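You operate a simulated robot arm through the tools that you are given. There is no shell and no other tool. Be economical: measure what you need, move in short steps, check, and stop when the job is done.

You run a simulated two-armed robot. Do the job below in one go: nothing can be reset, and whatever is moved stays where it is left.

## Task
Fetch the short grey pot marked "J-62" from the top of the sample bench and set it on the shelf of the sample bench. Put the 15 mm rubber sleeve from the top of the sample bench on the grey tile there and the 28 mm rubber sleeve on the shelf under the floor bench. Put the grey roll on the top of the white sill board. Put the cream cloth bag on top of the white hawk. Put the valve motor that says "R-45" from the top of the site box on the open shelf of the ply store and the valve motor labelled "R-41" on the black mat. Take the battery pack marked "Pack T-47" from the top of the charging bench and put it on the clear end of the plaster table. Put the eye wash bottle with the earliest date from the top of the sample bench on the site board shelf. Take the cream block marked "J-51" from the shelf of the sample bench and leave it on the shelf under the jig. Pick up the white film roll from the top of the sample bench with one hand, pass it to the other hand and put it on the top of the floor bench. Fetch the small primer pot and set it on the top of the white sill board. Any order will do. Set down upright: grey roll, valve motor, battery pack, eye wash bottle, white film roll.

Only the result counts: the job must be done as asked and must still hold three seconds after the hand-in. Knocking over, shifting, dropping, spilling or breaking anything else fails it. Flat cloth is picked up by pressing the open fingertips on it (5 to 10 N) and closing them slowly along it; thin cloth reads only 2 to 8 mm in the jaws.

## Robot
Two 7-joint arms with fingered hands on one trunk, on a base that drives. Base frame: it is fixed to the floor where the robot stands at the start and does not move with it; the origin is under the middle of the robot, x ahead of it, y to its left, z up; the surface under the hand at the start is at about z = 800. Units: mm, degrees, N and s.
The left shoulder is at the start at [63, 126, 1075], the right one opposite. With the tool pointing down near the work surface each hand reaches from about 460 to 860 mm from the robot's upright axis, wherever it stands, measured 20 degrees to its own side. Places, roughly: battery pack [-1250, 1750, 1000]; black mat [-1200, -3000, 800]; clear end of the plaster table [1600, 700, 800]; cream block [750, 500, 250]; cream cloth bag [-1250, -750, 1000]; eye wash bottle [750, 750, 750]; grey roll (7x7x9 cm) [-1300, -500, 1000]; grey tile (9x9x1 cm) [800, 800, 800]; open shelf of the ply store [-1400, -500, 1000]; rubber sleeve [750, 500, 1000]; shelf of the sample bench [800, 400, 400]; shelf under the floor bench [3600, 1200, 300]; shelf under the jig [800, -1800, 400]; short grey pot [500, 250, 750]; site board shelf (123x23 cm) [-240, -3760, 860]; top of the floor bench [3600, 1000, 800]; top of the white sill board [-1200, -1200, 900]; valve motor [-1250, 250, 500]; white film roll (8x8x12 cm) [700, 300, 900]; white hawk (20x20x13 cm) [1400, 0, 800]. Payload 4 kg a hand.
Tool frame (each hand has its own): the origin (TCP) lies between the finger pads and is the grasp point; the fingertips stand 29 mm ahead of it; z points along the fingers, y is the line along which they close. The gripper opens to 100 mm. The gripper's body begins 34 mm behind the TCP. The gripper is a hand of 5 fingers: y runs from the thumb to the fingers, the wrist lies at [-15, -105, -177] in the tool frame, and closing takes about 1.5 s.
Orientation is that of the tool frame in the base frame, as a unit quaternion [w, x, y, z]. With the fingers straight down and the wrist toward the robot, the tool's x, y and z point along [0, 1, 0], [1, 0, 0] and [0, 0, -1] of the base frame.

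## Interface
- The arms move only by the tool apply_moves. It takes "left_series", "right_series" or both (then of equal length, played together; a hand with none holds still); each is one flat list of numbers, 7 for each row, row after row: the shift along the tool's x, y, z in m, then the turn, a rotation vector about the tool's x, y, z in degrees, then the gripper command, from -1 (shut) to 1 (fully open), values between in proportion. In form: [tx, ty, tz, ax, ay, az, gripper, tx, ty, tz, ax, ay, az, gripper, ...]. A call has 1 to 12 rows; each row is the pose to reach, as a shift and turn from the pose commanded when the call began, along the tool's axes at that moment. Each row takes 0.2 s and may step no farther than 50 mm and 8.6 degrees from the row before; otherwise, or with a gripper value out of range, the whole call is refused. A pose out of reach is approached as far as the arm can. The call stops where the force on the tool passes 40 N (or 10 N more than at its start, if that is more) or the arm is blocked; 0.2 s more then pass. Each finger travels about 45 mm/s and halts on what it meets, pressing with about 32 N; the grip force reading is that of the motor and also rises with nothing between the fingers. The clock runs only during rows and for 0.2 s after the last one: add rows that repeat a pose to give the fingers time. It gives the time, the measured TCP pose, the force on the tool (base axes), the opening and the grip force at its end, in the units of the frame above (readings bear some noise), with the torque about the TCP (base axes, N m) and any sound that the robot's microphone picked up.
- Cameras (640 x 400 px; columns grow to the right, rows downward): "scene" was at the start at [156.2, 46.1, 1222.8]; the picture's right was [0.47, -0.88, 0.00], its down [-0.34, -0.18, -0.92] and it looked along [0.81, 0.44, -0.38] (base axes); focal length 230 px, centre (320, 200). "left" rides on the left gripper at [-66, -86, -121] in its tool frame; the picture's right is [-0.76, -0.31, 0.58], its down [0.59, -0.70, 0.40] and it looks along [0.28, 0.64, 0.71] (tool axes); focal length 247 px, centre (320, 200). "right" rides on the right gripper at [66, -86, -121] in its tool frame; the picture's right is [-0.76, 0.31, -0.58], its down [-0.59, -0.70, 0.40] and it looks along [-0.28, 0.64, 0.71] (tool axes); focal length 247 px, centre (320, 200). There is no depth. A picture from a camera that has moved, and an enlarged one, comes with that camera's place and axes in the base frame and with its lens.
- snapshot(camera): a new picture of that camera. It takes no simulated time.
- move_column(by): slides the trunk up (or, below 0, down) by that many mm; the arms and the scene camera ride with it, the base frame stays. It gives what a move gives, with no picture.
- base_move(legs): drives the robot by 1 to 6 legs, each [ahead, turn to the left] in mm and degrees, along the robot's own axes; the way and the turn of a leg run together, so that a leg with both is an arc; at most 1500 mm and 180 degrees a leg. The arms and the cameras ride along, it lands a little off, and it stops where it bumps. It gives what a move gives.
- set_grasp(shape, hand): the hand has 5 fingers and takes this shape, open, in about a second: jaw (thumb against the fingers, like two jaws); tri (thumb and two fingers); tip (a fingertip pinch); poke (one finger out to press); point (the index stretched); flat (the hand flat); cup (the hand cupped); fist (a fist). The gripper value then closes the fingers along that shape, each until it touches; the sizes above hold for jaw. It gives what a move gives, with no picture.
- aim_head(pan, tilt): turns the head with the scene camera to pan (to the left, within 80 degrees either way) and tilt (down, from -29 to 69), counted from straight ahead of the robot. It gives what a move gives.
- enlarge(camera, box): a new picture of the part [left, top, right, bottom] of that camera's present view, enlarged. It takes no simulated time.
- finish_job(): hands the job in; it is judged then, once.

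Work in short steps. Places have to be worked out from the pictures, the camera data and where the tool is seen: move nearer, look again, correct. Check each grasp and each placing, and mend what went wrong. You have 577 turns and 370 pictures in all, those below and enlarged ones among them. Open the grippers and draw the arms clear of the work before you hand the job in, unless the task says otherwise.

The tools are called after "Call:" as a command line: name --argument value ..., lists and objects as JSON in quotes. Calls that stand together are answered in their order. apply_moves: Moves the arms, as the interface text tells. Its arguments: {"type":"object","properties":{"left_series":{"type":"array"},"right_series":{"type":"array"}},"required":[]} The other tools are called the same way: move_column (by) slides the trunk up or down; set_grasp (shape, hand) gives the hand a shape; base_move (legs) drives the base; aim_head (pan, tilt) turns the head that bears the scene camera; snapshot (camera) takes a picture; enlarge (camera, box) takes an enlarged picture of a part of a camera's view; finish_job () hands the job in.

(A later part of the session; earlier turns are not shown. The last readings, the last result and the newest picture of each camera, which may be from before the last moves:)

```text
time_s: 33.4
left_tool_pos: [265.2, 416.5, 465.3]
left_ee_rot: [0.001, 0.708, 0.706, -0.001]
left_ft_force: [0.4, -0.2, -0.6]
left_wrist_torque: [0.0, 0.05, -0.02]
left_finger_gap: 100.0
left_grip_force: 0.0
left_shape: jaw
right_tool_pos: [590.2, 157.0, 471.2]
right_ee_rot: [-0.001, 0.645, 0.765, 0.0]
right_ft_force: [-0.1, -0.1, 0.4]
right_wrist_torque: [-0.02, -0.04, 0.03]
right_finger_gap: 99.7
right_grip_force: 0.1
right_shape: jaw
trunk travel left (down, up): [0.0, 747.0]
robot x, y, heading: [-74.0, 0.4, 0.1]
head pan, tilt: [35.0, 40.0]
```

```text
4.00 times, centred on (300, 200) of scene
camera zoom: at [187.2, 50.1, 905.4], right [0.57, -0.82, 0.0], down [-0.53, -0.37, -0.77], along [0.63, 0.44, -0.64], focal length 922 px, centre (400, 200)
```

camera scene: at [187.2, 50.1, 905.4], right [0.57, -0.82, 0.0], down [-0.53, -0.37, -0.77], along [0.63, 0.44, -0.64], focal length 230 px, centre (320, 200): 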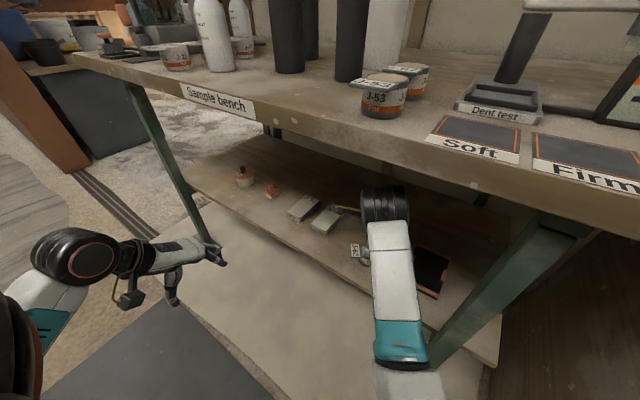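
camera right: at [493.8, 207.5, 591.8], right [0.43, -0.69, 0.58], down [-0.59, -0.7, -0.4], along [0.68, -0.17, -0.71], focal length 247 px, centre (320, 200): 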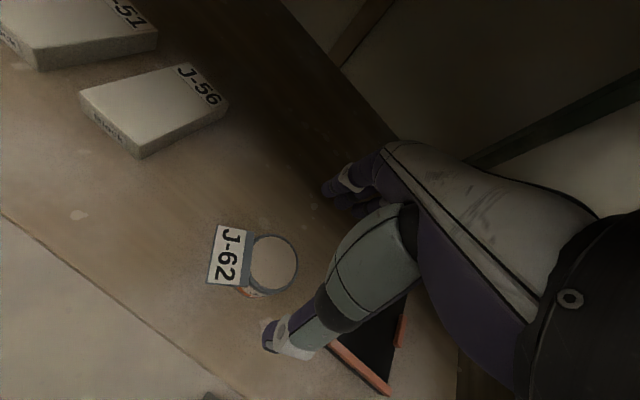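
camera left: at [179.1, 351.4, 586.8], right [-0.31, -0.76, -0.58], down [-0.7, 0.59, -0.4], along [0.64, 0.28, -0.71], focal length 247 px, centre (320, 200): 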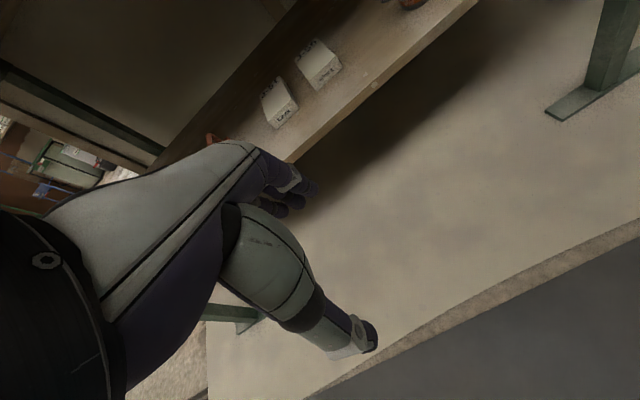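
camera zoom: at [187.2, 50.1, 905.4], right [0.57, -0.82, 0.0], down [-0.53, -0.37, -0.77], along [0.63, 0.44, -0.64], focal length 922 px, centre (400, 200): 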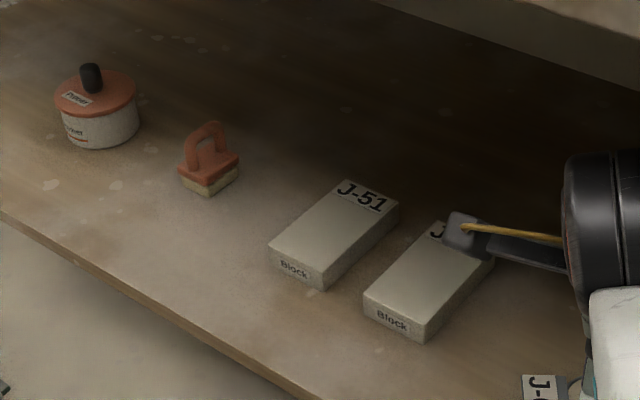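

J-51 block: top z≈385, x 594–698, y 407–467. I'll grip across y: first yaw the left hand so the thumb is on the +y side.

Call:
apply_moves --left_series '[0, 0.005, 0, 0, 0, 8.2, 1, 0, 0.01, 0, 0, 0, 16.4, 1, 0, 0.02, 0, 0, 0, 24.6, 1, 0, 0.03, 0, 0, 0, 32.8, 1, 0, 0.04, 0, 0, 0, 41, 1, 0, 0.05, 0, 0, 0, 49.2, 1, 0, 0.06, 0, 0, 0, 57.4, 1, 0, 0.07, 0, 0, 0, 65.6, 1, 0, 0.08, 0, 0, 0, 73.8, 1, 0, 0.09, 0, 0, 0, 82, 0.9, 0.02, 0.1, 0, 0, 0, 90, 0.8]'

Call:
apply_moves --left_series '[0.02, 0, 0, 0, 7.5, 0, 0.7, 0.04, 0, 0, 0, 15, 0, 0.7, 0.06, 0, 0, 0, 22.5, 0, 0.7, 0.08, 0, 0, 0, 30, 0, 0.7]'

Call:
snapshot --camera "scene"

Call:
snapshot --camera "left"

```text
time_s: 35.8
left_tool_pos: [367.0, 432.5, 463.2]
left_ee_rot: [0.0, 1.0, -0.003, 0.001]
left_ft_force: [-0.2, -0.2, -0.1]
left_wrist_torque: [0.01, 0.02, 0.03]
left_finger_gap: 90.4
left_grip_force: 0.0
left_shape: jaw
right_tool_pos: [589.1, 156.6, 470.6]
right_ee_rot: [0.0, 0.644, 0.765, -0.001]
right_ft_force: [0.5, 0.2, -0.8]
right_wrist_torque: [0.0, -0.02, -0.02]
right_finger_gap: 100.2
right_grip_force: 0.0
right_shape: jaw
trunk travel left (down, up): [0.0, 747.0]
robot x, y, heading: [-74.4, 0.7, 0.0]
head pan, tilt: [35.0, 40.0]
```

```text
time_s: 36.8
left_tool_pos: [449.9, 432.0, 466.5]
left_ee_rot: [0.0, 0.966, -0.002, 0.259]
left_ft_force: [0.7, 0.1, 0.2]
left_wrist_torque: [-0.02, 0.01, 0.0]
left_finger_gap: 85.4
left_grip_force: 0.0
left_shape: jaw
right_tool_pos: [589.1, 158.3, 471.0]
right_ee_rot: [0.0, 0.644, 0.765, -0.002]
right_ft_force: [0.5, -0.4, -0.1]
right_wrist_torque: [-0.01, 0.0, -0.04]
right_finger_gap: 99.9
right_grip_force: 0.1
right_shape: jaw
trunk travel left (down, up): [0.0, 747.0]
robot x, y, heading: [-71.4, 0.9, -0.2]
head pan, tilt: [35.0, 40.0]
```

```text
336 pictures are left
camera scene: at [187.2, 50.1, 905.4], right [0.57, -0.82, 0.0], down [-0.53, -0.37, -0.77], along [0.63, 0.44, -0.64], focal length 230 px, centre (320, 200)
```

scene: 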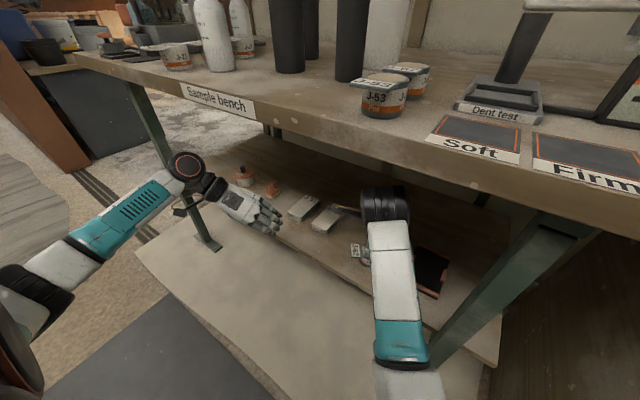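

```text
335 pictures are left
camera left: at [332.5, 518.5, 538.6], right [-0.36, 0.31, -0.88], down [0.71, 0.7, -0.05], along [0.6, -0.64, -0.47], focal length 247 px, centre (320, 200)
```

left: 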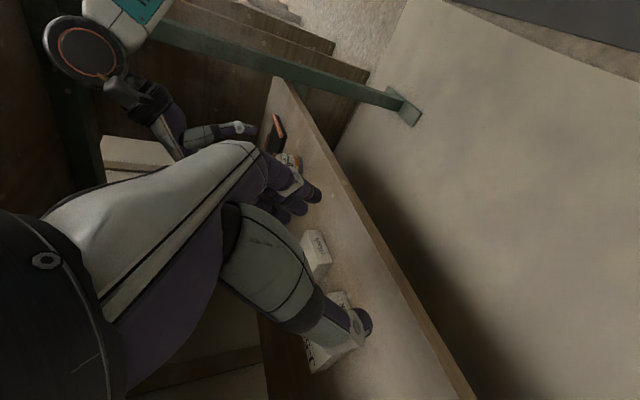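

Advance over the block at z≈450.

Call:
apply_moves --left_series '[0.04, -0.001, 0.026, 0, 0, 0, 0.7, 0.08, -0.003, 0.055, 0, 0, 0, 0.7, 0.115, -0.004, 0.08, 0, 0, 0, 0.7, 0.146, -0.005, 0.103, 0, 0, 0, 0.7]'

Call:
snapshot --camera "left"

Call:
enlarge --camera "scene" --box '[160, 130, 380, 270]'

```text
time_s: 37.8
left_tool_pos: [626.6, 436.3, 446.7]
left_ee_rot: [0.001, 0.966, -0.003, 0.257]
left_ft_force: [0.3, -0.3, -0.8]
left_wrist_torque: [-0.02, -0.03, 0.04]
left_finger_gap: 85.3
left_grip_force: 0.0
left_shape: jaw
right_tool_pos: [589.3, 157.1, 471.4]
right_ee_rot: [-0.001, 0.644, 0.765, 0.0]
right_ft_force: [-0.7, 0.0, 0.7]
right_wrist_torque: [0.01, 0.04, -0.01]
right_finger_gap: 99.8
right_grip_force: 0.0
right_shape: jaw
trunk travel left (down, up): [0.0, 747.0]
robot x, y, heading: [-75.1, 0.2, -0.0]
head pan, tilt: [35.0, 40.0]
```

```text
334 pictures are left
camera left: at [509.6, 521.7, 520.1], right [-0.37, 0.31, -0.88], down [0.71, 0.7, -0.05], along [0.6, -0.64, -0.48], focal length 247 px, centre (320, 200)
```

left: 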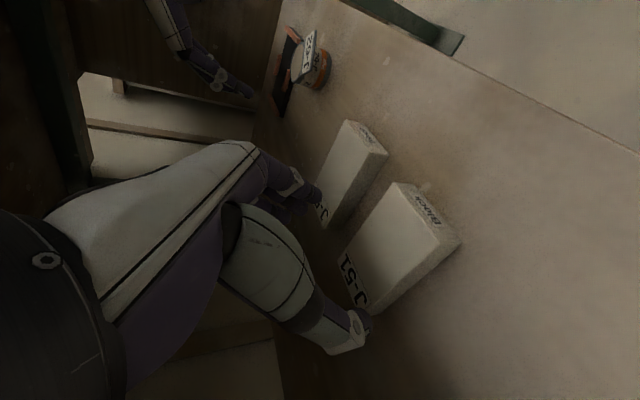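

```text
2.86 times, centred on (270, 200) of scene
camera zoom: at [187.1, 50.2, 905.4], right [0.57, -0.82, 0.0], down [-0.53, -0.37, -0.77], along [0.63, 0.44, -0.64], focal length 659 px, centre (463, 200)
```

zoom: 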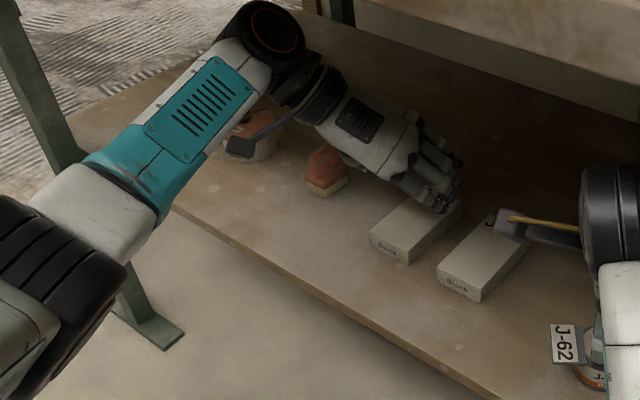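

Block centre refined to (634,442). Descend to grip height.

Call:
apply_moves --left_series '[-0.008, -0.003, 0.018, 0, 0, 0, 0.7, -0.016, -0.005, 0.038, 0, 0, 0, 0.7, -0.022, -0.005, 0.05, 0, 0, 0, 0.7, -0.0255, -0.005, 0.058, 0, 0, 0, 0.7]'

Call:
snapshot --camera "left"

```text
time_s: 38.8
left_tool_pos: [634.0, 441.0, 387.1]
left_ee_rot: [0.001, 0.966, -0.002, 0.259]
left_ft_force: [0.1, 0.8, 0.2]
left_wrist_torque: [0.01, 0.02, -0.02]
left_finger_gap: 85.3
left_grip_force: 0.1
left_shape: jaw
right_tool_pos: [589.2, 156.2, 470.1]
right_ee_rot: [0.0, 0.644, 0.765, -0.001]
right_ft_force: [0.5, -0.4, 0.4]
right_wrist_torque: [0.0, 0.01, -0.01]
right_finger_gap: 100.0
right_grip_force: 0.0
right_shape: jaw
trunk travel left (down, up): [0.0, 747.0]
robot x, y, heading: [-73.2, 1.2, -0.2]
head pan, tilt: [35.0, 40.0]
```

```text
332 pictures are left
camera left: at [517.3, 527.0, 459.7], right [-0.37, 0.31, -0.88], down [0.71, 0.7, -0.05], along [0.6, -0.64, -0.48], focal length 247 px, centre (320, 200)
```

left: 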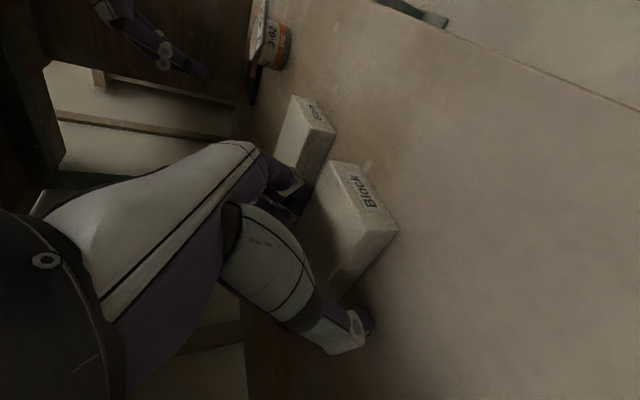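

Block is between the fingers. Lower a few mm more and close.

Call:
apply_moves --left_series '[-0.002, 0, 0.004, 0, 0, 0, 0.7, -0.002, 0, 0.004, 0, 0, 0, 0.4, -0.002, 0, 0.004, 0, 0, 0, 0.1, -0.002, 0, 0.004, 0, 0, 0, -0.3, -0.002, 0, 0.004, 0, 0, 0, -0.6, -0.002, 0, 0.004, 0, 0, 0, -1, -0.002, 0, 0.004, 0, 0, 0, -1, -0.002, 0, 0.004, 0, 0, 0, -1]'

Call:
apply_moves --left_series '[-0.01, 0, -0.015, 0, 0, 0, -1, -0.0, 0, -0.035, 0, 0, 0, -1, 0.02, 0, -0.06, 0, 0, 0, -1]'

Call:
snapshot --camera "left"

```text
time_s: 40.6
left_tool_pos: [634.5, 440.1, 383.2]
left_ee_rot: [0.0, 0.966, -0.002, 0.258]
left_ft_force: [-0.6, -1.8, 4.0]
left_wrist_torque: [-0.07, -0.08, 0.01]
left_finger_gap: 57.8
left_grip_force: 32.3
left_shape: jaw
right_tool_pos: [588.9, 155.9, 471.1]
right_ee_rot: [0.0, 0.644, 0.765, 0.0]
right_ft_force: [-0.4, -0.2, 0.1]
right_wrist_torque: [-0.02, 0.01, -0.02]
right_finger_gap: 99.8
right_grip_force: 0.1
right_shape: jaw
trunk travel left (down, up): [0.0, 747.0]
robot x, y, heading: [-76.4, 2.3, -0.3]
head pan, tilt: [35.0, 40.0]
```

```text
time_s: 41.4
left_tool_pos: [619.5, 439.9, 442.1]
left_ee_rot: [0.001, 0.966, -0.002, 0.258]
left_ft_force: [-0.2, -0.2, -1.6]
left_wrist_torque: [-0.03, 0.0, -0.03]
left_finger_gap: 57.3
left_grip_force: 31.5
left_shape: jaw
right_tool_pos: [588.4, 156.5, 470.9]
right_ee_rot: [-0.001, 0.644, 0.765, 0.0]
right_ft_force: [-0.1, -0.1, 0.9]
right_wrist_torque: [0.03, -0.02, -0.02]
right_finger_gap: 99.9
right_grip_force: 0.0
right_shape: jaw
trunk travel left (down, up): [0.0, 747.0]
robot x, y, heading: [-77.2, -0.3, -0.2]
head pan, tilt: [35.0, 40.0]
```

```text
331 pictures are left
camera left: at [503.4, 526.2, 516.0], right [-0.37, 0.31, -0.88], down [0.71, 0.7, -0.05], along [0.6, -0.64, -0.48], focal length 247 px, centre (320, 200)
```

left: 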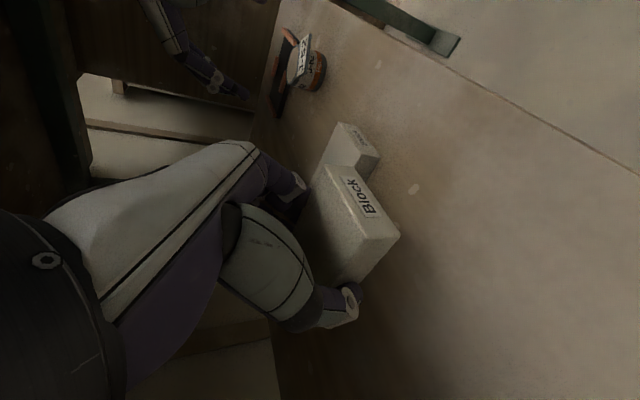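

J-51 held. Back away, raise the trunk, then go around to reach the bottle.

Call:
base_move --legs '[[-380, 0]]'

Call:
move_column --by 400

Call:
aim_head --pan 40 --tilt 25

Call:
snapshot --camera "scene"

```text
time_s: 43.8
left_tool_pos: [243.2, 440.6, 443.5]
left_ee_rot: [0.0, 0.966, -0.002, 0.259]
left_ft_force: [0.0, -0.1, -2.2]
left_wrist_torque: [-0.01, -0.01, -0.02]
left_finger_gap: 57.3
left_grip_force: 32.4
left_shape: jaw
right_tool_pos: [210.6, 156.9, 470.1]
right_ee_rot: [-0.001, 0.645, 0.764, 0.0]
right_ft_force: [-0.6, 0.3, -0.2]
right_wrist_torque: [0.01, 0.0, -0.01]
right_finger_gap: 100.0
right_grip_force: 0.0
right_shape: jaw
trunk travel left (down, up): [0.0, 747.0]
robot x, y, heading: [-455.8, 1.6, -0.3]
head pan, tilt: [35.0, 40.0]
```

```text
time_s: 47.6
left_tool_pos: [242.7, 440.1, 968.3]
left_ee_rot: [0.001, 0.936, -0.002, 0.351]
left_ft_force: [1.0, 0.1, -0.8]
left_wrist_torque: [0.01, 0.02, 0.0]
left_finger_gap: 57.6
left_grip_force: 31.8
left_shape: jaw
right_tool_pos: [211.8, 158.8, 869.8]
right_ee_rot: [-0.001, 0.645, 0.764, 0.0]
right_ft_force: [-0.5, 0.1, 1.0]
right_wrist_torque: [0.04, 0.01, -0.01]
right_finger_gap: 99.8
right_grip_force: 0.1
right_shape: jaw
trunk travel left (down, up): [-400.0, 347.0]
robot x, y, heading: [-450.0, 3.7, -0.2]
head pan, tilt: [35.0, 40.0]
```

```text
time_s: 48.4
left_tool_pos: [244.4, 439.3, 969.6]
left_ee_rot: [0.002, 0.936, -0.002, 0.351]
left_ft_force: [0.6, 0.1, -1.1]
left_wrist_torque: [-0.02, -0.01, 0.02]
left_finger_gap: 57.2
left_grip_force: 31.7
left_shape: jaw
right_tool_pos: [211.9, 158.1, 871.2]
right_ee_rot: [-0.001, 0.645, 0.764, -0.001]
right_ft_force: [-0.1, 0.1, 0.3]
right_wrist_torque: [-0.01, 0.01, 0.0]
right_finger_gap: 99.7
right_grip_force: 0.0
right_shape: jaw
trunk travel left (down, up): [-400.0, 347.0]
robot x, y, heading: [-454.8, 0.9, -0.3]
head pan, tilt: [40.0, 25.0]
```

```text
330 pictures are left
camera scene: at [-336.2, 62.5, 1346.4], right [0.64, -0.77, 0.0], down [-0.33, -0.27, -0.91], along [0.7, 0.58, -0.42], focal length 230 px, centre (320, 200)
```

scene: 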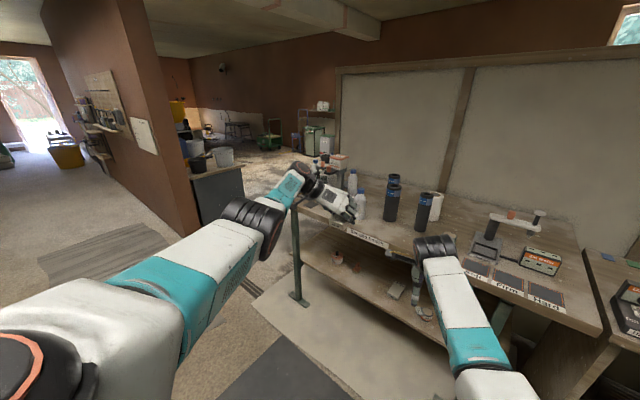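

The left hand orientation drifted a bit but holds. I retract and raise the left hand, level it, and raise the right hand.

Call:
apply_moves --left_series '[-0.012, 0, -0.048, 0, -6.8, 0, -1, -0.023, 0, -0.096, 0, -13.6, 0, -1, -0.035, 0, -0.144, 0, -20.4, 0, -1, -0.046, 0, -0.192, 0, -27.2, 0, -1, -0.058, 0, -0.24, 0, -34, 0, -1, -0.07, 0, -0.288, 0, -41, 0, -1]' --right_series '[0, 0, -0.04, 0, 0, 0, 1, 0, 0, -0.08, 0, 0, 0, 1, 0, 0, -0.12, 0, 0, 0, 1, 0, 0, -0.16, 0, 0, 0, 1, 0, 0, -0.2, 0, 0, 0, 1, 0, 0, -0.24, 0, 0, 0, 1]'

Call:
base_move --legs '[[0, 90], [500, 0], [0, -90], [430, 0]]'

Call:
aim_head --pan 20 --tilt 30

Call:
snapshot --camera "scene"

Call:
snapshot --camera "left"

```text
time_s: 49.8
left_tool_pos: [1.1, 441.6, 1142.1]
left_ee_rot: [0.0, 1.0, -0.003, 0.0]
left_ft_force: [0.0, -1.2, -1.3]
left_wrist_torque: [0.0, 0.03, 0.0]
left_finger_gap: 57.0
left_grip_force: 31.5
left_shape: jaw
right_tool_pos: [209.0, 156.7, 1109.7]
right_ee_rot: [0.001, 0.645, 0.764, 0.0]
right_ft_force: [-0.4, 0.2, 0.2]
right_wrist_torque: [-0.02, -0.02, 0.0]
right_finger_gap: 99.6
right_grip_force: 0.1
right_shape: jaw
trunk travel left (down, up): [-400.0, 347.0]
robot x, y, heading: [-452.8, 2.6, 0.1]
head pan, tilt: [40.0, 25.0]
```

```text
time_s: 62.8
left_tool_pos: [500.9, 858.4, 1142.0]
left_ee_rot: [0.0, 0.999, -0.053, 0.001]
left_ft_force: [0.5, 0.1, -1.1]
left_wrist_torque: [0.04, 0.0, 0.03]
left_finger_gap: 56.9
left_grip_force: 32.0
left_shape: jaw
right_tool_pos: [679.5, 555.9, 1106.9]
right_ee_rot: [-0.001, 0.682, 0.731, 0.0]
right_ft_force: [-0.6, -0.2, 0.3]
right_wrist_torque: [0.01, 0.02, 0.05]
right_finger_gap: 99.6
right_grip_force: 0.1
right_shape: jaw
trunk travel left (down, up): [-400.0, 347.0]
robot x, y, heading: [6.2, 465.2, -5.9]
head pan, tilt: [40.0, 25.0]
```

```text
time_s: 63.6
left_tool_pos: [500.7, 859.9, 1140.2]
left_ee_rot: [0.0, 0.999, -0.054, 0.001]
left_ft_force: [0.1, 0.0, -0.7]
left_wrist_torque: [0.01, -0.01, -0.03]
left_finger_gap: 57.0
left_grip_force: 31.7
left_shape: jaw
right_tool_pos: [677.4, 554.7, 1107.6]
right_ee_rot: [0.0, 0.682, 0.732, -0.001]
right_ft_force: [0.5, -0.6, 0.2]
right_wrist_torque: [0.0, 0.04, 0.0]
right_finger_gap: 99.9
right_grip_force: 0.0
right_shape: jaw
trunk travel left (down, up): [-400.0, 347.0]
robot x, y, heading: [5.1, 468.6, -5.7]
head pan, tilt: [20.0, 30.0]
```

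```text
329 pictures are left
camera scene: at [135.9, 486.9, 1338.5], right [0.24, -0.97, 0.0], down [-0.49, -0.12, -0.87], along [0.84, 0.21, -0.5], focal length 230 px, centre (320, 200)
```

scene: 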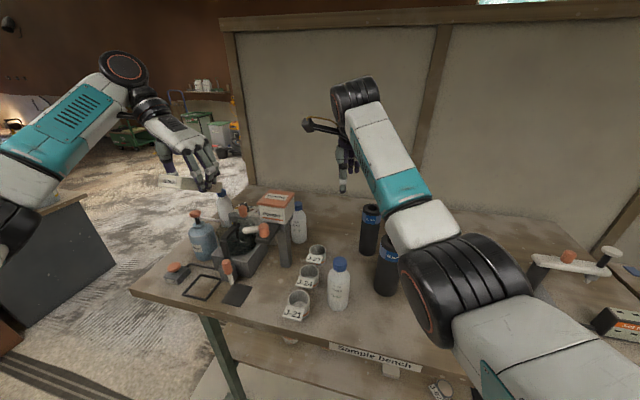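

```text
328 pictures are left
camera left: at [443.8, 951.7, 1262.0], right [-0.72, 0.39, -0.58], down [0.66, 0.64, -0.4], along [0.22, -0.67, -0.71], focal length 247 px, centre (320, 200)
```

left: 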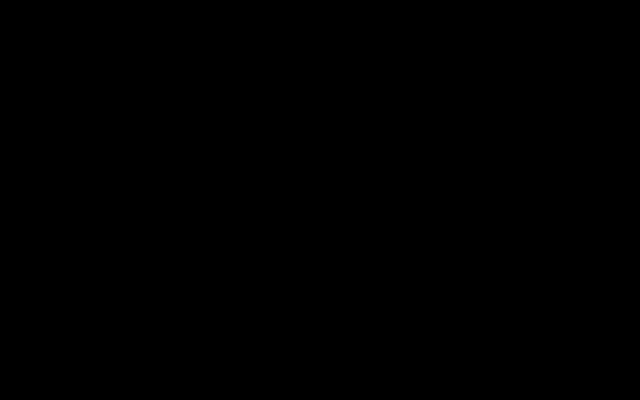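

A third bottle stands behind the press. Enlarge to read dates.

Call:
enlarge --camera "scene" --box '[200, 180, 260, 220]'

Call:
enlarge --camera "scene" --box '[270, 190, 370, 310]'

Call:
enlarge --camera "scene" --box '[130, 160, 350, 300]'

```text
10.00 times, centred on (230, 200) of scene
camera zoom: at [135.9, 486.9, 1338.5], right [0.24, -0.97, 0.0], down [-0.49, -0.12, -0.87], along [0.84, 0.21, -0.5], focal length 2305 px, centre (1220, 200)
```

zoom: 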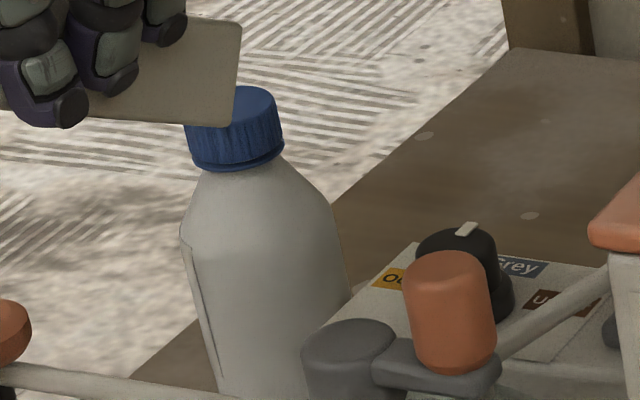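

```text
3.33 times, centred on (320, 250) of scene
camera zoom: at [135.9, 486.9, 1338.5], right [0.24, -0.97, 0.0], down [-0.49, -0.12, -0.87], along [0.84, 0.21, -0.5], focal length 768 px, centre (320, 33)
```

zoom: 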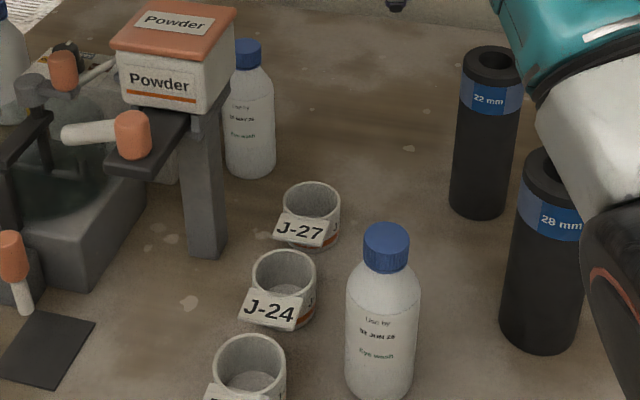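

```text
2.86 times, centred on (240, 230) of scene
camera zoom: at [135.9, 486.9, 1338.5], right [0.24, -0.97, 0.0], down [-0.49, -0.12, -0.87], along [0.84, 0.21, -0.5], focal length 659 px, centre (549, 114)
```

zoom: 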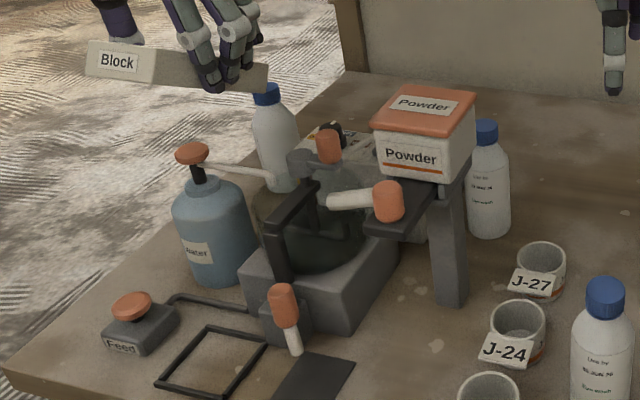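

Third bottle's label faces away (+y side); I'll read it later when passing that end. Meanwhile take the 15 mm sleeve with the right hand: move above it.

Call:
apply_moves --right_series '[-0.045, -0.015, 0, 0, 0, 0, 1, -0.09, -0.029, 0, 0, 0, 0, 1, -0.135, -0.044, 0, 0, 0, 0, 1, -0.18, -0.059, 0, 0, 0, 0, 1, -0.225, -0.073, 0, 0, 0, 0, 1, -0.27, -0.088, 0, 0, 0, 0, 1]'

Call:
snapshot --camera "right"

Call:
aim_head --pan -10 --tilt 40

Call:
snapshot --camera "scene"

```text
time_s: 65.0
left_tool_pos: [499.2, 858.7, 1141.5]
left_ee_rot: [0.0, 0.999, -0.054, 0.0]
left_ft_force: [-0.5, -0.5, -1.0]
left_wrist_torque: [0.0, 0.01, -0.01]
left_finger_gap: 57.0
left_grip_force: 32.2
left_shape: jaw
right_tool_pos: [607.7, 277.8, 1109.3]
right_ee_rot: [-0.001, 0.682, 0.732, -0.001]
right_ft_force: [0.2, -0.1, -0.2]
right_wrist_torque: [0.04, 0.0, 0.02]
right_finger_gap: 99.9
right_grip_force: 0.1
right_shape: jaw
trunk travel left (down, up): [-400.0, 347.0]
robot x, y, heading: [5.3, 467.5, -5.9]
head pan, tilt: [20.0, 30.0]
```

```text
324 pictures are left
camera right: at [518.1, 338.3, 1231.2], right [0.36, -0.73, 0.58], down [-0.66, -0.64, -0.4], along [0.66, -0.24, -0.71], focal length 247 px, centre (320, 200)
```

right: 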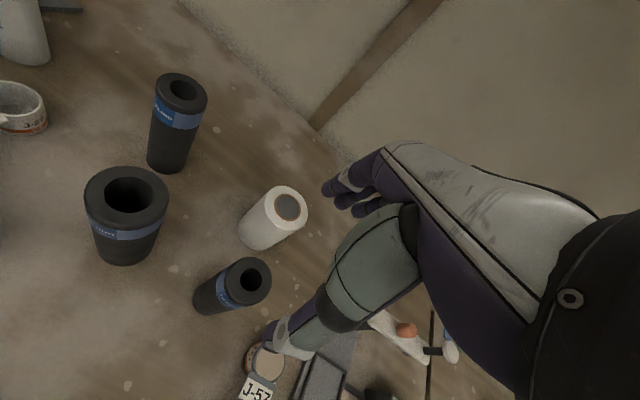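

```text
time_s: 65.9
left_tool_pos: [500.6, 859.4, 1140.4]
left_ee_rot: [0.0, 0.999, -0.053, 0.001]
left_ft_force: [0.2, -0.7, -1.2]
left_wrist_torque: [-0.02, 0.01, 0.03]
left_finger_gap: 56.7
left_grip_force: 32.4
left_shape: jaw
right_tool_pos: [608.9, 279.6, 1111.1]
right_ee_rot: [-0.001, 0.682, 0.731, -0.001]
right_ft_force: [0.2, 0.4, -0.2]
right_wrist_torque: [0.0, -0.01, -0.01]
right_finger_gap: 99.6
right_grip_force: 0.0
right_shape: jaw
trunk travel left (down, up): [-400.0, 347.0]
robot x, y, heading: [4.5, 471.6, -5.9]
head pan, tilt: [-10.0, 40.0]
```

```text
323 pictures are left
camera scene: at [130.0, 441.6, 1323.2], right [-0.27, -0.96, 0.0], down [-0.62, 0.18, -0.77], along [0.74, -0.21, -0.64], focal length 230 px, centre (320, 200)
```

scene: 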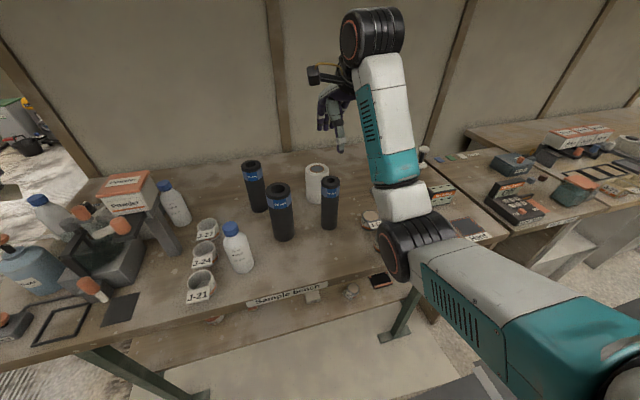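

Sleeve centre ≈(613,274). Descend around it to z≈905 and close.

Call:
apply_moves --right_series '[-0.005, 0.004, 0.04, 0, 0, 0, 1, -0.005, 0.004, 0.085, 0, 0, 0, 1, -0.005, 0.004, 0.13, 0, 0, 0, 1, -0.005, 0.004, 0.17, 0, 0, 0, 1, -0.005, 0.004, 0.205, 0, 0, 0, 1]'

Call:
snapshot --camera "right"

```text
time_s: 67.1
left_tool_pos: [496.6, 862.0, 1142.4]
left_ee_rot: [0.001, 0.999, -0.053, 0.003]
left_ft_force: [-0.6, -0.6, -0.6]
left_wrist_torque: [0.01, 0.02, 0.0]
left_finger_gap: 56.8
left_grip_force: 32.4
left_shape: jaw
right_tool_pos: [616.3, 274.2, 916.1]
right_ee_rot: [0.009, 0.681, 0.732, 0.009]
right_ft_force: [-0.5, 2.9, 43.1]
right_wrist_torque: [0.05, -0.62, 0.03]
right_finger_gap: 99.7
right_grip_force: 0.1
right_shape: jaw
trunk travel left (down, up): [-400.0, 347.0]
robot x, y, heading: [5.8, 466.9, -6.2]
head pan, tilt: [-10.0, 40.0]
```

```text
322 pictures are left
camera right: at [522.2, 334.1, 1033.9], right [0.34, -0.73, 0.59], down [-0.65, -0.64, -0.42], along [0.68, -0.24, -0.7], focal length 247 px, centre (320, 200)
```

right: 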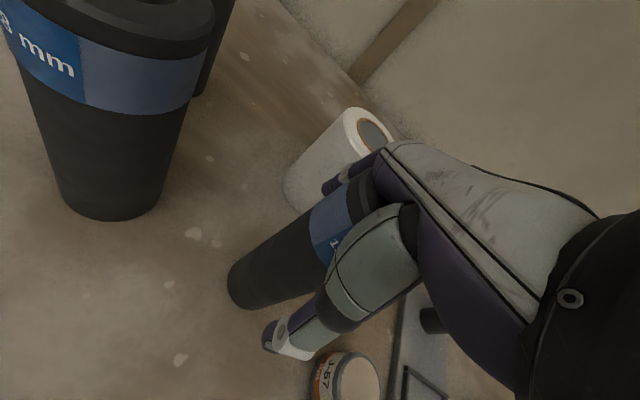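

The palm touched the sleeve top (950). Rise 8 mm and close.

Call:
apply_moves --right_series '[0, 0, -0.004, 0, 0, 0, 1, 0, 0, -0.004, 0, 0, 0, 1]'

Call:
snapshot --camera "right"

```text
time_s: 67.7
left_tool_pos: [496.6, 860.6, 1142.0]
left_ee_rot: [0.0, 0.999, -0.053, 0.003]
left_ft_force: [0.1, 0.4, -1.2]
left_wrist_torque: [-0.02, 0.03, 0.0]
left_finger_gap: 57.0
left_grip_force: 31.8
left_shape: jaw
right_tool_pos: [615.3, 274.0, 915.4]
right_ee_rot: [0.007, 0.682, 0.731, 0.006]
right_ft_force: [0.5, 2.9, 39.4]
right_wrist_torque: [0.1, -0.68, 0.03]
right_finger_gap: 100.0
right_grip_force: 0.1
right_shape: jaw
trunk travel left (down, up): [-400.0, 347.0]
robot x, y, heading: [3.8, 464.9, -5.7]
head pan, tilt: [-10.0, 40.0]
```

```text
321 pictures are left
camera right: at [522.7, 334.4, 1034.8], right [0.35, -0.73, 0.58], down [-0.65, -0.64, -0.41], along [0.67, -0.24, -0.7], focal length 247 px, centre (320, 200)
```

right: 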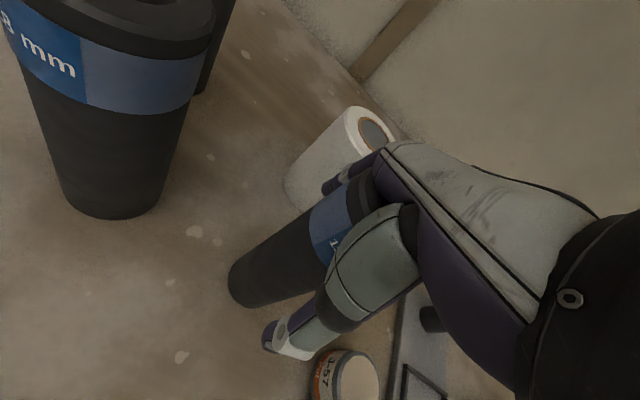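

Still pressing; rise more.

Call:
apply_moves --right_series '[0, 0, -0.01, 0, 0, 0, 1, 0, 0, -0.018, 0, 0, 0, 1]'

```text
time_s: 68.3
left_tool_pos: [500.7, 860.6, 1139.4]
left_ee_rot: [0.001, 0.999, -0.053, 0.001]
left_ft_force: [-0.1, -0.3, -0.7]
left_wrist_torque: [0.0, 0.06, 0.01]
left_finger_gap: 56.8
left_grip_force: 32.0
left_shape: jaw
right_tool_pos: [613.7, 273.7, 918.5]
right_ee_rot: [-0.004, 0.682, 0.731, -0.005]
right_ft_force: [0.1, 0.7, -0.5]
right_wrist_torque: [-0.04, 0.01, 0.02]
right_finger_gap: 99.8
right_grip_force: 0.0
right_shape: jaw
trunk travel left (down, up): [-400.0, 347.0]
robot x, y, heading: [6.4, 467.5, -6.3]
head pan, tilt: [-10.0, 40.0]
```

Free of contact at z 918. Close.

Call:
apply_moves --right_series '[0, 0, 0, 0, 0, 0, 0.6, 0, 0, 0, 0, 0, 0, 0.2, 0, 0, 0, 0, 0, 0, -0.2, 0, 0, 0, 0, 0, 0, -0.6, 0, 0, 0, 0, 0, 0, -1, 0, 0, 0, 0, 0, 0, -1, 0, 0, 0, 0, 0, 0, -1]'

Call:
snapshot --camera "right"

```text
time_s: 69.9
left_tool_pos: [498.9, 859.7, 1139.6]
left_ee_rot: [0.0, 0.999, -0.053, 0.001]
left_ft_force: [0.3, 1.0, -0.3]
left_wrist_torque: [0.04, 0.01, -0.03]
left_finger_gap: 57.1
left_grip_force: 31.9
left_shape: jaw
right_tool_pos: [614.1, 274.0, 923.6]
right_ee_rot: [-0.001, 0.682, 0.731, 0.0]
right_ft_force: [-0.1, 0.1, 0.6]
right_wrist_torque: [-0.01, 0.02, 0.0]
right_finger_gap: 31.9
right_grip_force: 32.4
right_shape: jaw
trunk travel left (down, up): [-400.0, 347.0]
robot x, y, heading: [1.8, 465.1, -6.0]
head pan, tilt: [-10.0, 40.0]
```

```text
320 pictures are left
camera right: at [524.6, 334.4, 1044.3], right [0.36, -0.73, 0.58], down [-0.66, -0.64, -0.4], along [0.66, -0.24, -0.71], focal length 247 px, centre (320, 200)
```

right: 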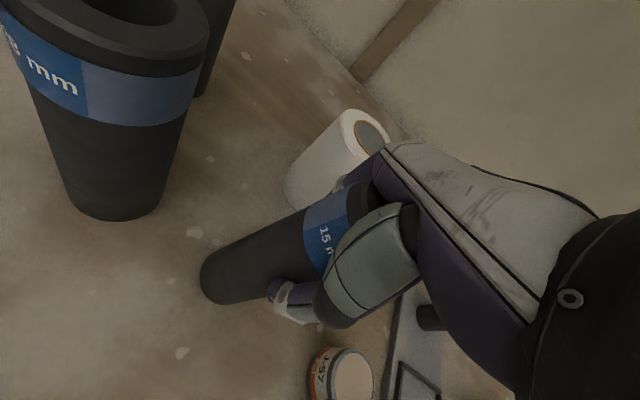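

Gripped. Lift and view.

Call:
apply_moves --right_series '[0, 0, -0.03, 0, 0, 0, -1, 0, 0, -0.07, 0, 0, 0, -1, 0, 0, -0.11, 0, 0, 0, -1, 0, 0, -0.15, 0, 0, 0, -1, 0, 0, -0.19, 0, 0, 0, -1, 0, 0, -0.23, 0, 0, 0, -1]'

Call:
aim_head --pan 10 --tilt 35

Call:
snapshot --camera "scene"

```text
time_s: 71.3
left_tool_pos: [499.8, 859.3, 1140.0]
left_ee_rot: [0.0, 0.999, -0.053, 0.001]
left_ft_force: [0.8, -0.4, -0.7]
left_wrist_torque: [0.0, 0.0, 0.02]
left_finger_gap: 56.8
left_grip_force: 31.8
left_shape: jaw
right_tool_pos: [614.1, 272.2, 1158.4]
right_ee_rot: [-0.001, 0.682, 0.731, -0.001]
right_ft_force: [1.0, 0.1, -0.4]
right_wrist_torque: [-0.04, -0.04, 0.0]
right_finger_gap: 31.9
right_grip_force: 32.4
right_shape: jaw
trunk travel left (down, up): [-400.0, 347.0]
robot x, y, heading: [1.0, 466.5, -6.0]
head pan, tilt: [-10.0, 40.0]
```

```text
time_s: 72.2
left_tool_pos: [500.7, 858.9, 1140.4]
left_ee_rot: [0.0, 0.999, -0.053, 0.001]
left_ft_force: [0.2, 0.3, -0.2]
left_wrist_torque: [-0.02, -0.01, 0.01]
left_finger_gap: 57.1
left_grip_force: 31.8
left_shape: jaw
right_tool_pos: [615.2, 273.2, 1156.8]
right_ee_rot: [-0.001, 0.682, 0.732, -0.001]
right_ft_force: [0.3, 0.3, -0.2]
right_wrist_torque: [0.04, 0.04, -0.01]
right_finger_gap: 31.8
right_grip_force: 32.1
right_shape: jaw
trunk travel left (down, up): [-400.0, 347.0]
robot x, y, heading: [0.6, 464.7, -6.1]
head pan, tilt: [10.0, 35.0]
```

```text
319 pictures are left
camera scene: at [136.0, 470.9, 1330.7], right [0.07, -1.0, 0.0], down [-0.57, -0.04, -0.82], along [0.82, 0.06, -0.57], focal length 230 px, centre (320, 200)
```

scene: 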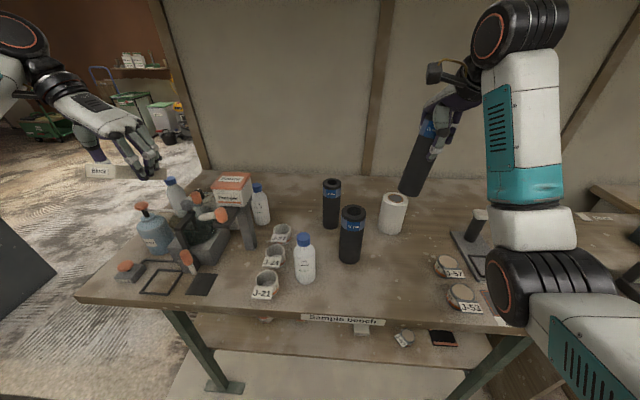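

Reposition the base to about (70,730) for the tile.

Call:
base_move --legs '[[-150, 6], [0, 90], [260, 0], [0, -90], [220, 0]]'

Call:
aim_head --pan 5 --tilt 35

Call:
snapshot --camera "scene"

```text
time_s: 84.1
left_tool_pos: [503.9, 1202.7, 1139.4]
left_ee_rot: [0.001, 1.0, 0.022, 0.001]
left_ft_force: [1.0, -0.4, -1.1]
left_wrist_torque: [0.0, 0.03, -0.01]
left_finger_gap: 57.0
left_grip_force: 31.5
left_shape: jaw
right_tool_pos: [706.1, 640.9, 1157.3]
right_ee_rot: [-0.001, 0.624, 0.781, 0.0]
right_ft_force: [0.4, 0.4, 0.5]
right_wrist_torque: [0.01, 0.01, 0.01]
right_finger_gap: 31.2
right_grip_force: 31.9
right_shape: jaw
trunk travel left (down, up): [-400.0, 347.0]
robot x, y, heading: [71.3, 739.1, 2.8]
head pan, tilt: [10.0, 35.0]
```

```text
time_s: 84.7
left_tool_pos: [503.7, 1201.5, 1140.6]
left_ee_rot: [-0.001, 1.0, 0.022, 0.001]
left_ft_force: [0.3, 0.3, -1.6]
left_wrist_torque: [0.01, -0.01, 0.0]
left_finger_gap: 56.7
left_grip_force: 31.9
left_shape: jaw
right_tool_pos: [705.1, 639.4, 1158.2]
right_ee_rot: [0.0, 0.624, 0.781, 0.0]
right_ft_force: [0.3, -0.2, -0.5]
right_wrist_torque: [0.01, 0.0, -0.02]
right_finger_gap: 31.0
right_grip_force: 31.9
right_shape: jaw
trunk travel left (down, up): [-400.0, 347.0]
robot x, y, heading: [71.1, 739.5, 2.8]
head pan, tilt: [5.0, 35.0]
```

```text
318 pictures are left
camera scene: at [203.4, 756.2, 1330.8], right [0.14, -0.99, 0.0], down [-0.57, -0.08, -0.82], along [0.81, 0.11, -0.57], focal length 230 px, centre (320, 200)
```

scene: 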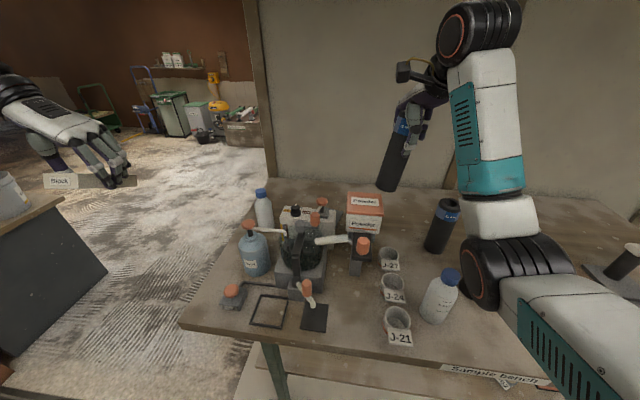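

Check with right hand camera.

Call:
snapshot --camera "right"

Call:
enlarge --camera "scene" --box '[280, 170, 440, 270]'

```text
317 pictures are left
camera right: at [607.7, 685.9, 1279.2], right [0.47, -0.67, 0.58], down [-0.56, -0.73, -0.4], along [0.69, -0.14, -0.71], focal length 247 px, centre (320, 200)
```

right: 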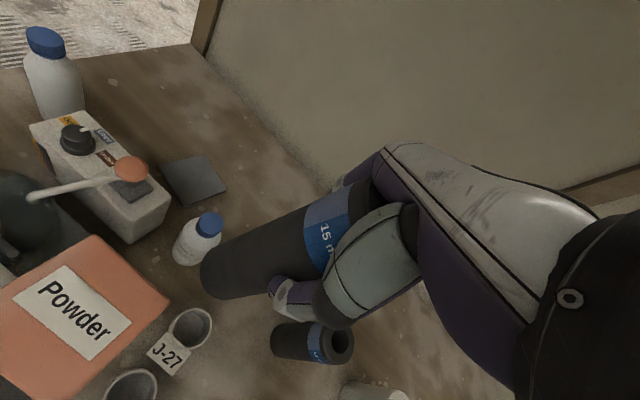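

```text
4.00 times, centred on (360, 220) of scene
camera zoom: at [203.4, 756.2, 1330.8], right [0.14, -0.99, 0.0], down [-0.57, -0.08, -0.82], along [0.81, 0.11, -0.57], focal length 922 px, centre (160, 120)
```

zoom: 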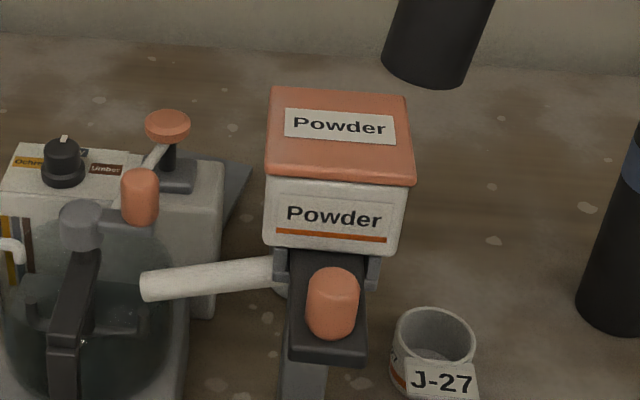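

Tile centre ≈(849,814), bottle MAY ≈(747,716). Raise trunk 120 mm and move the sleeve above the tile.

Call:
move_column --by 120

Call:
apply_moves --right_series '[0.028, 0.036, 0, 0, 0, 0, -1, 0.055, 0.072, 0, 0, 0, 0, -1, 0.083, 0.108, 0, 0, 0, 0, -1, 0.11, 0.143, 0, 0, 0, 0, -1, 0.138, 0.179, 0, 0, 0, 0, -1]'

Call:
snapshot --camera "right"

Call:
snapshot --camera "scene"

```text
time_s: 86.2
left_tool_pos: [504.2, 1202.8, 1259.5]
left_ee_rot: [0.001, 1.0, 0.023, 0.001]
left_ft_force: [0.1, 1.0, -1.4]
left_wrist_torque: [0.0, 0.03, 0.01]
left_finger_gap: 56.7
left_grip_force: 32.4
left_shape: jaw
right_tool_pos: [706.2, 641.1, 1277.7]
right_ee_rot: [-0.001, 0.625, 0.781, 0.0]
right_ft_force: [0.4, 0.7, 0.1]
right_wrist_torque: [-0.03, 0.02, 0.01]
right_finger_gap: 31.2
right_grip_force: 32.6
right_shape: jaw
trunk travel left (down, up): [-520.0, 227.0]
robot x, y, heading: [72.5, 739.7, 2.8]
head pan, tilt: [5.0, 35.0]
```

```text
time_s: 87.4
left_tool_pos: [503.8, 1201.4, 1260.5]
left_ee_rot: [0.001, 1.0, 0.023, 0.0]
left_ft_force: [0.5, 0.0, -1.3]
left_wrist_torque: [-0.01, 0.06, -0.02]
left_finger_gap: 57.1
left_grip_force: 32.4
left_shape: jaw
right_tool_pos: [820.9, 794.3, 1271.6]
right_ee_rot: [0.0, 0.625, 0.781, 0.0]
right_ft_force: [0.6, -0.1, -0.6]
right_wrist_torque: [0.01, -0.02, 0.0]
right_finger_gap: 31.0
right_grip_force: 32.2
right_shape: jaw
right hand out of reach, approached as far as the arm can: row 5
trunk travel left (down, up): [-520.0, 227.0]
robot x, y, heading: [72.1, 740.2, 3.0]
head pan, tilt: [5.0, 35.0]
```

```text
315 pictures are left
camera right: at [723.8, 839.1, 1392.7], right [0.47, -0.67, 0.58], down [-0.56, -0.73, -0.4], along [0.69, -0.14, -0.71], focal length 247 px, centre (320, 200)
```

right: 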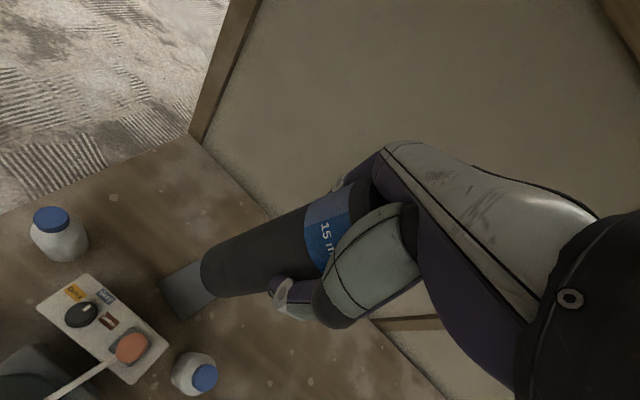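

```text
314 pictures are left
camera scene: at [189.6, 754.2, 1451.8], right [0.14, -0.99, 0.0], down [-0.57, -0.08, -0.82], along [0.81, 0.11, -0.57], focal length 230 px, centre (320, 200)
```

scene: 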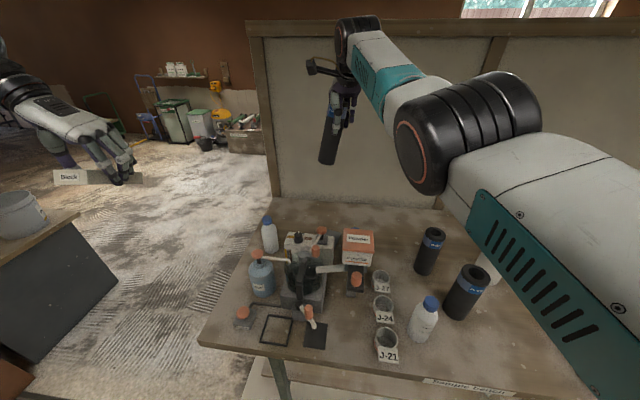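

Slightly beyond reach at this height; descend 160 mm and check.

Call:
apply_moves --right_series '[0, 0, 0.04, 0, 0, 0, -1, 0, 0, 0.08, 0, 0, 0, -1, 0, 0, 0.12, 0, 0, 0, -1, 0, 0, 0.16, 0, 0, 0, -1]'

Call:
snapshot --camera "right"

```text
time_s: 88.4
left_tool_pos: [504.1, 1202.2, 1261.3]
left_ee_rot: [-0.001, 1.0, 0.023, 0.002]
left_ft_force: [-0.5, 0.2, -1.4]
left_wrist_torque: [-0.04, 0.03, 0.01]
left_finger_gap: 57.0
left_grip_force: 31.7
left_shape: jaw
right_tool_pos: [820.7, 793.7, 1109.5]
right_ee_rot: [0.0, 0.625, 0.781, 0.0]
right_ft_force: [0.4, 0.0, -1.1]
right_wrist_torque: [0.02, 0.02, 0.01]
right_finger_gap: 31.3
right_grip_force: 31.9
right_shape: jaw
trunk travel left (down, up): [-520.0, 227.0]
robot x, y, heading: [73.1, 738.1, 2.7]
head pan, tilt: [5.0, 35.0]
```

```text
313 pictures are left
camera right: at [722.8, 839.5, 1230.6], right [0.47, -0.67, 0.58], down [-0.56, -0.73, -0.4], along [0.69, -0.14, -0.71], focal length 247 px, centre (320, 200)
```

right: 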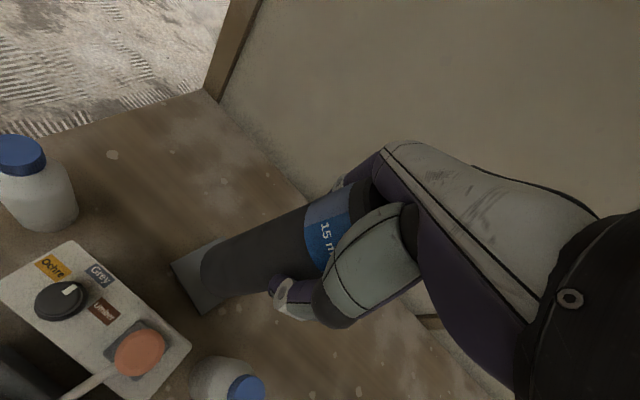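

Tile centre confirmed ~(850,814). Shift and descend to z≈960.

Call:
apply_moves --right_series '[0.007, 0.016, 0.035, 0, 0, 0, -1, 0.013, 0.033, 0.07, 0, 0, 0, -1, 0.013, 0.033, 0.11, 0, 0, 0, -1, 0.013, 0.033, 0.145, 0, 0, 0, -1]'

Call:
snapshot --camera "right"

Call:
snapshot --camera "scene"

```text
time_s: 89.4
left_tool_pos: [503.2, 1201.2, 1260.4]
left_ee_rot: [0.001, 1.0, 0.023, 0.001]
left_ft_force: [-0.4, -0.2, -1.6]
left_wrist_torque: [0.04, 0.01, 0.03]
left_finger_gap: 57.2
left_grip_force: 31.1
left_shape: jaw
right_tool_pos: [807.0, 801.3, 994.7]
right_ee_rot: [0.0, 0.625, 0.78, 0.001]
right_ft_force: [-0.5, 0.2, 0.9]
right_wrist_torque: [0.03, 0.02, 0.03]
right_finger_gap: 31.1
right_grip_force: 32.3
right_shape: jaw
right hand out of reach, approached as far as the arm can: row 1, 2, 3, 4
trunk travel left (down, up): [-520.0, 227.0]
robot x, y, heading: [73.2, 739.0, 2.9]
head pan, tilt: [5.0, 35.0]
```

```text
312 pictures are left
camera right: at [709.3, 846.0, 1116.6], right [0.47, -0.67, 0.58], down [-0.56, -0.73, -0.4], along [0.69, -0.13, -0.71], focal length 247 px, centre (320, 200)
```

right: 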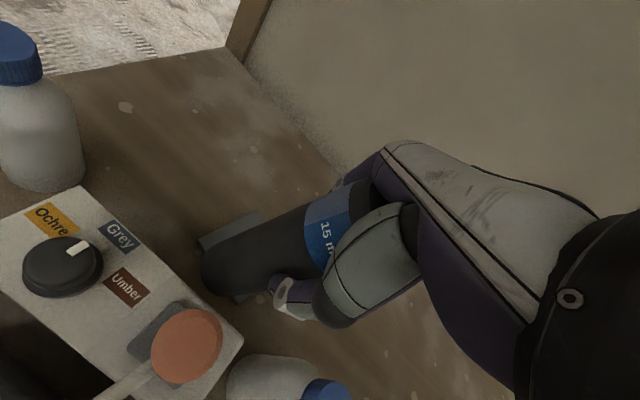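

```text
311 pictures are left
camera scene: at [188.9, 754.5, 1451.9], right [0.14, -0.99, 0.0], down [-0.57, -0.08, -0.82], along [0.81, 0.11, -0.57], focal length 230 px, centre (320, 200)
```

scene: 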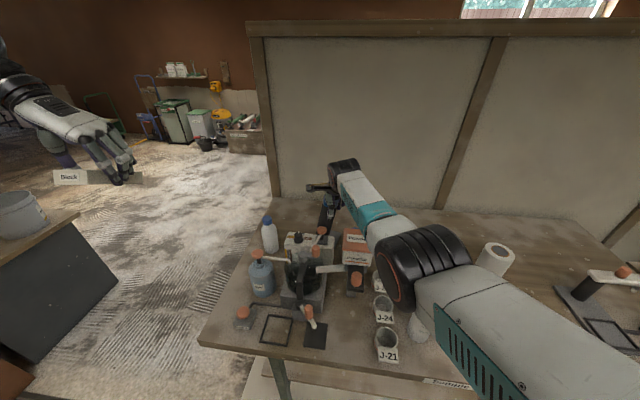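

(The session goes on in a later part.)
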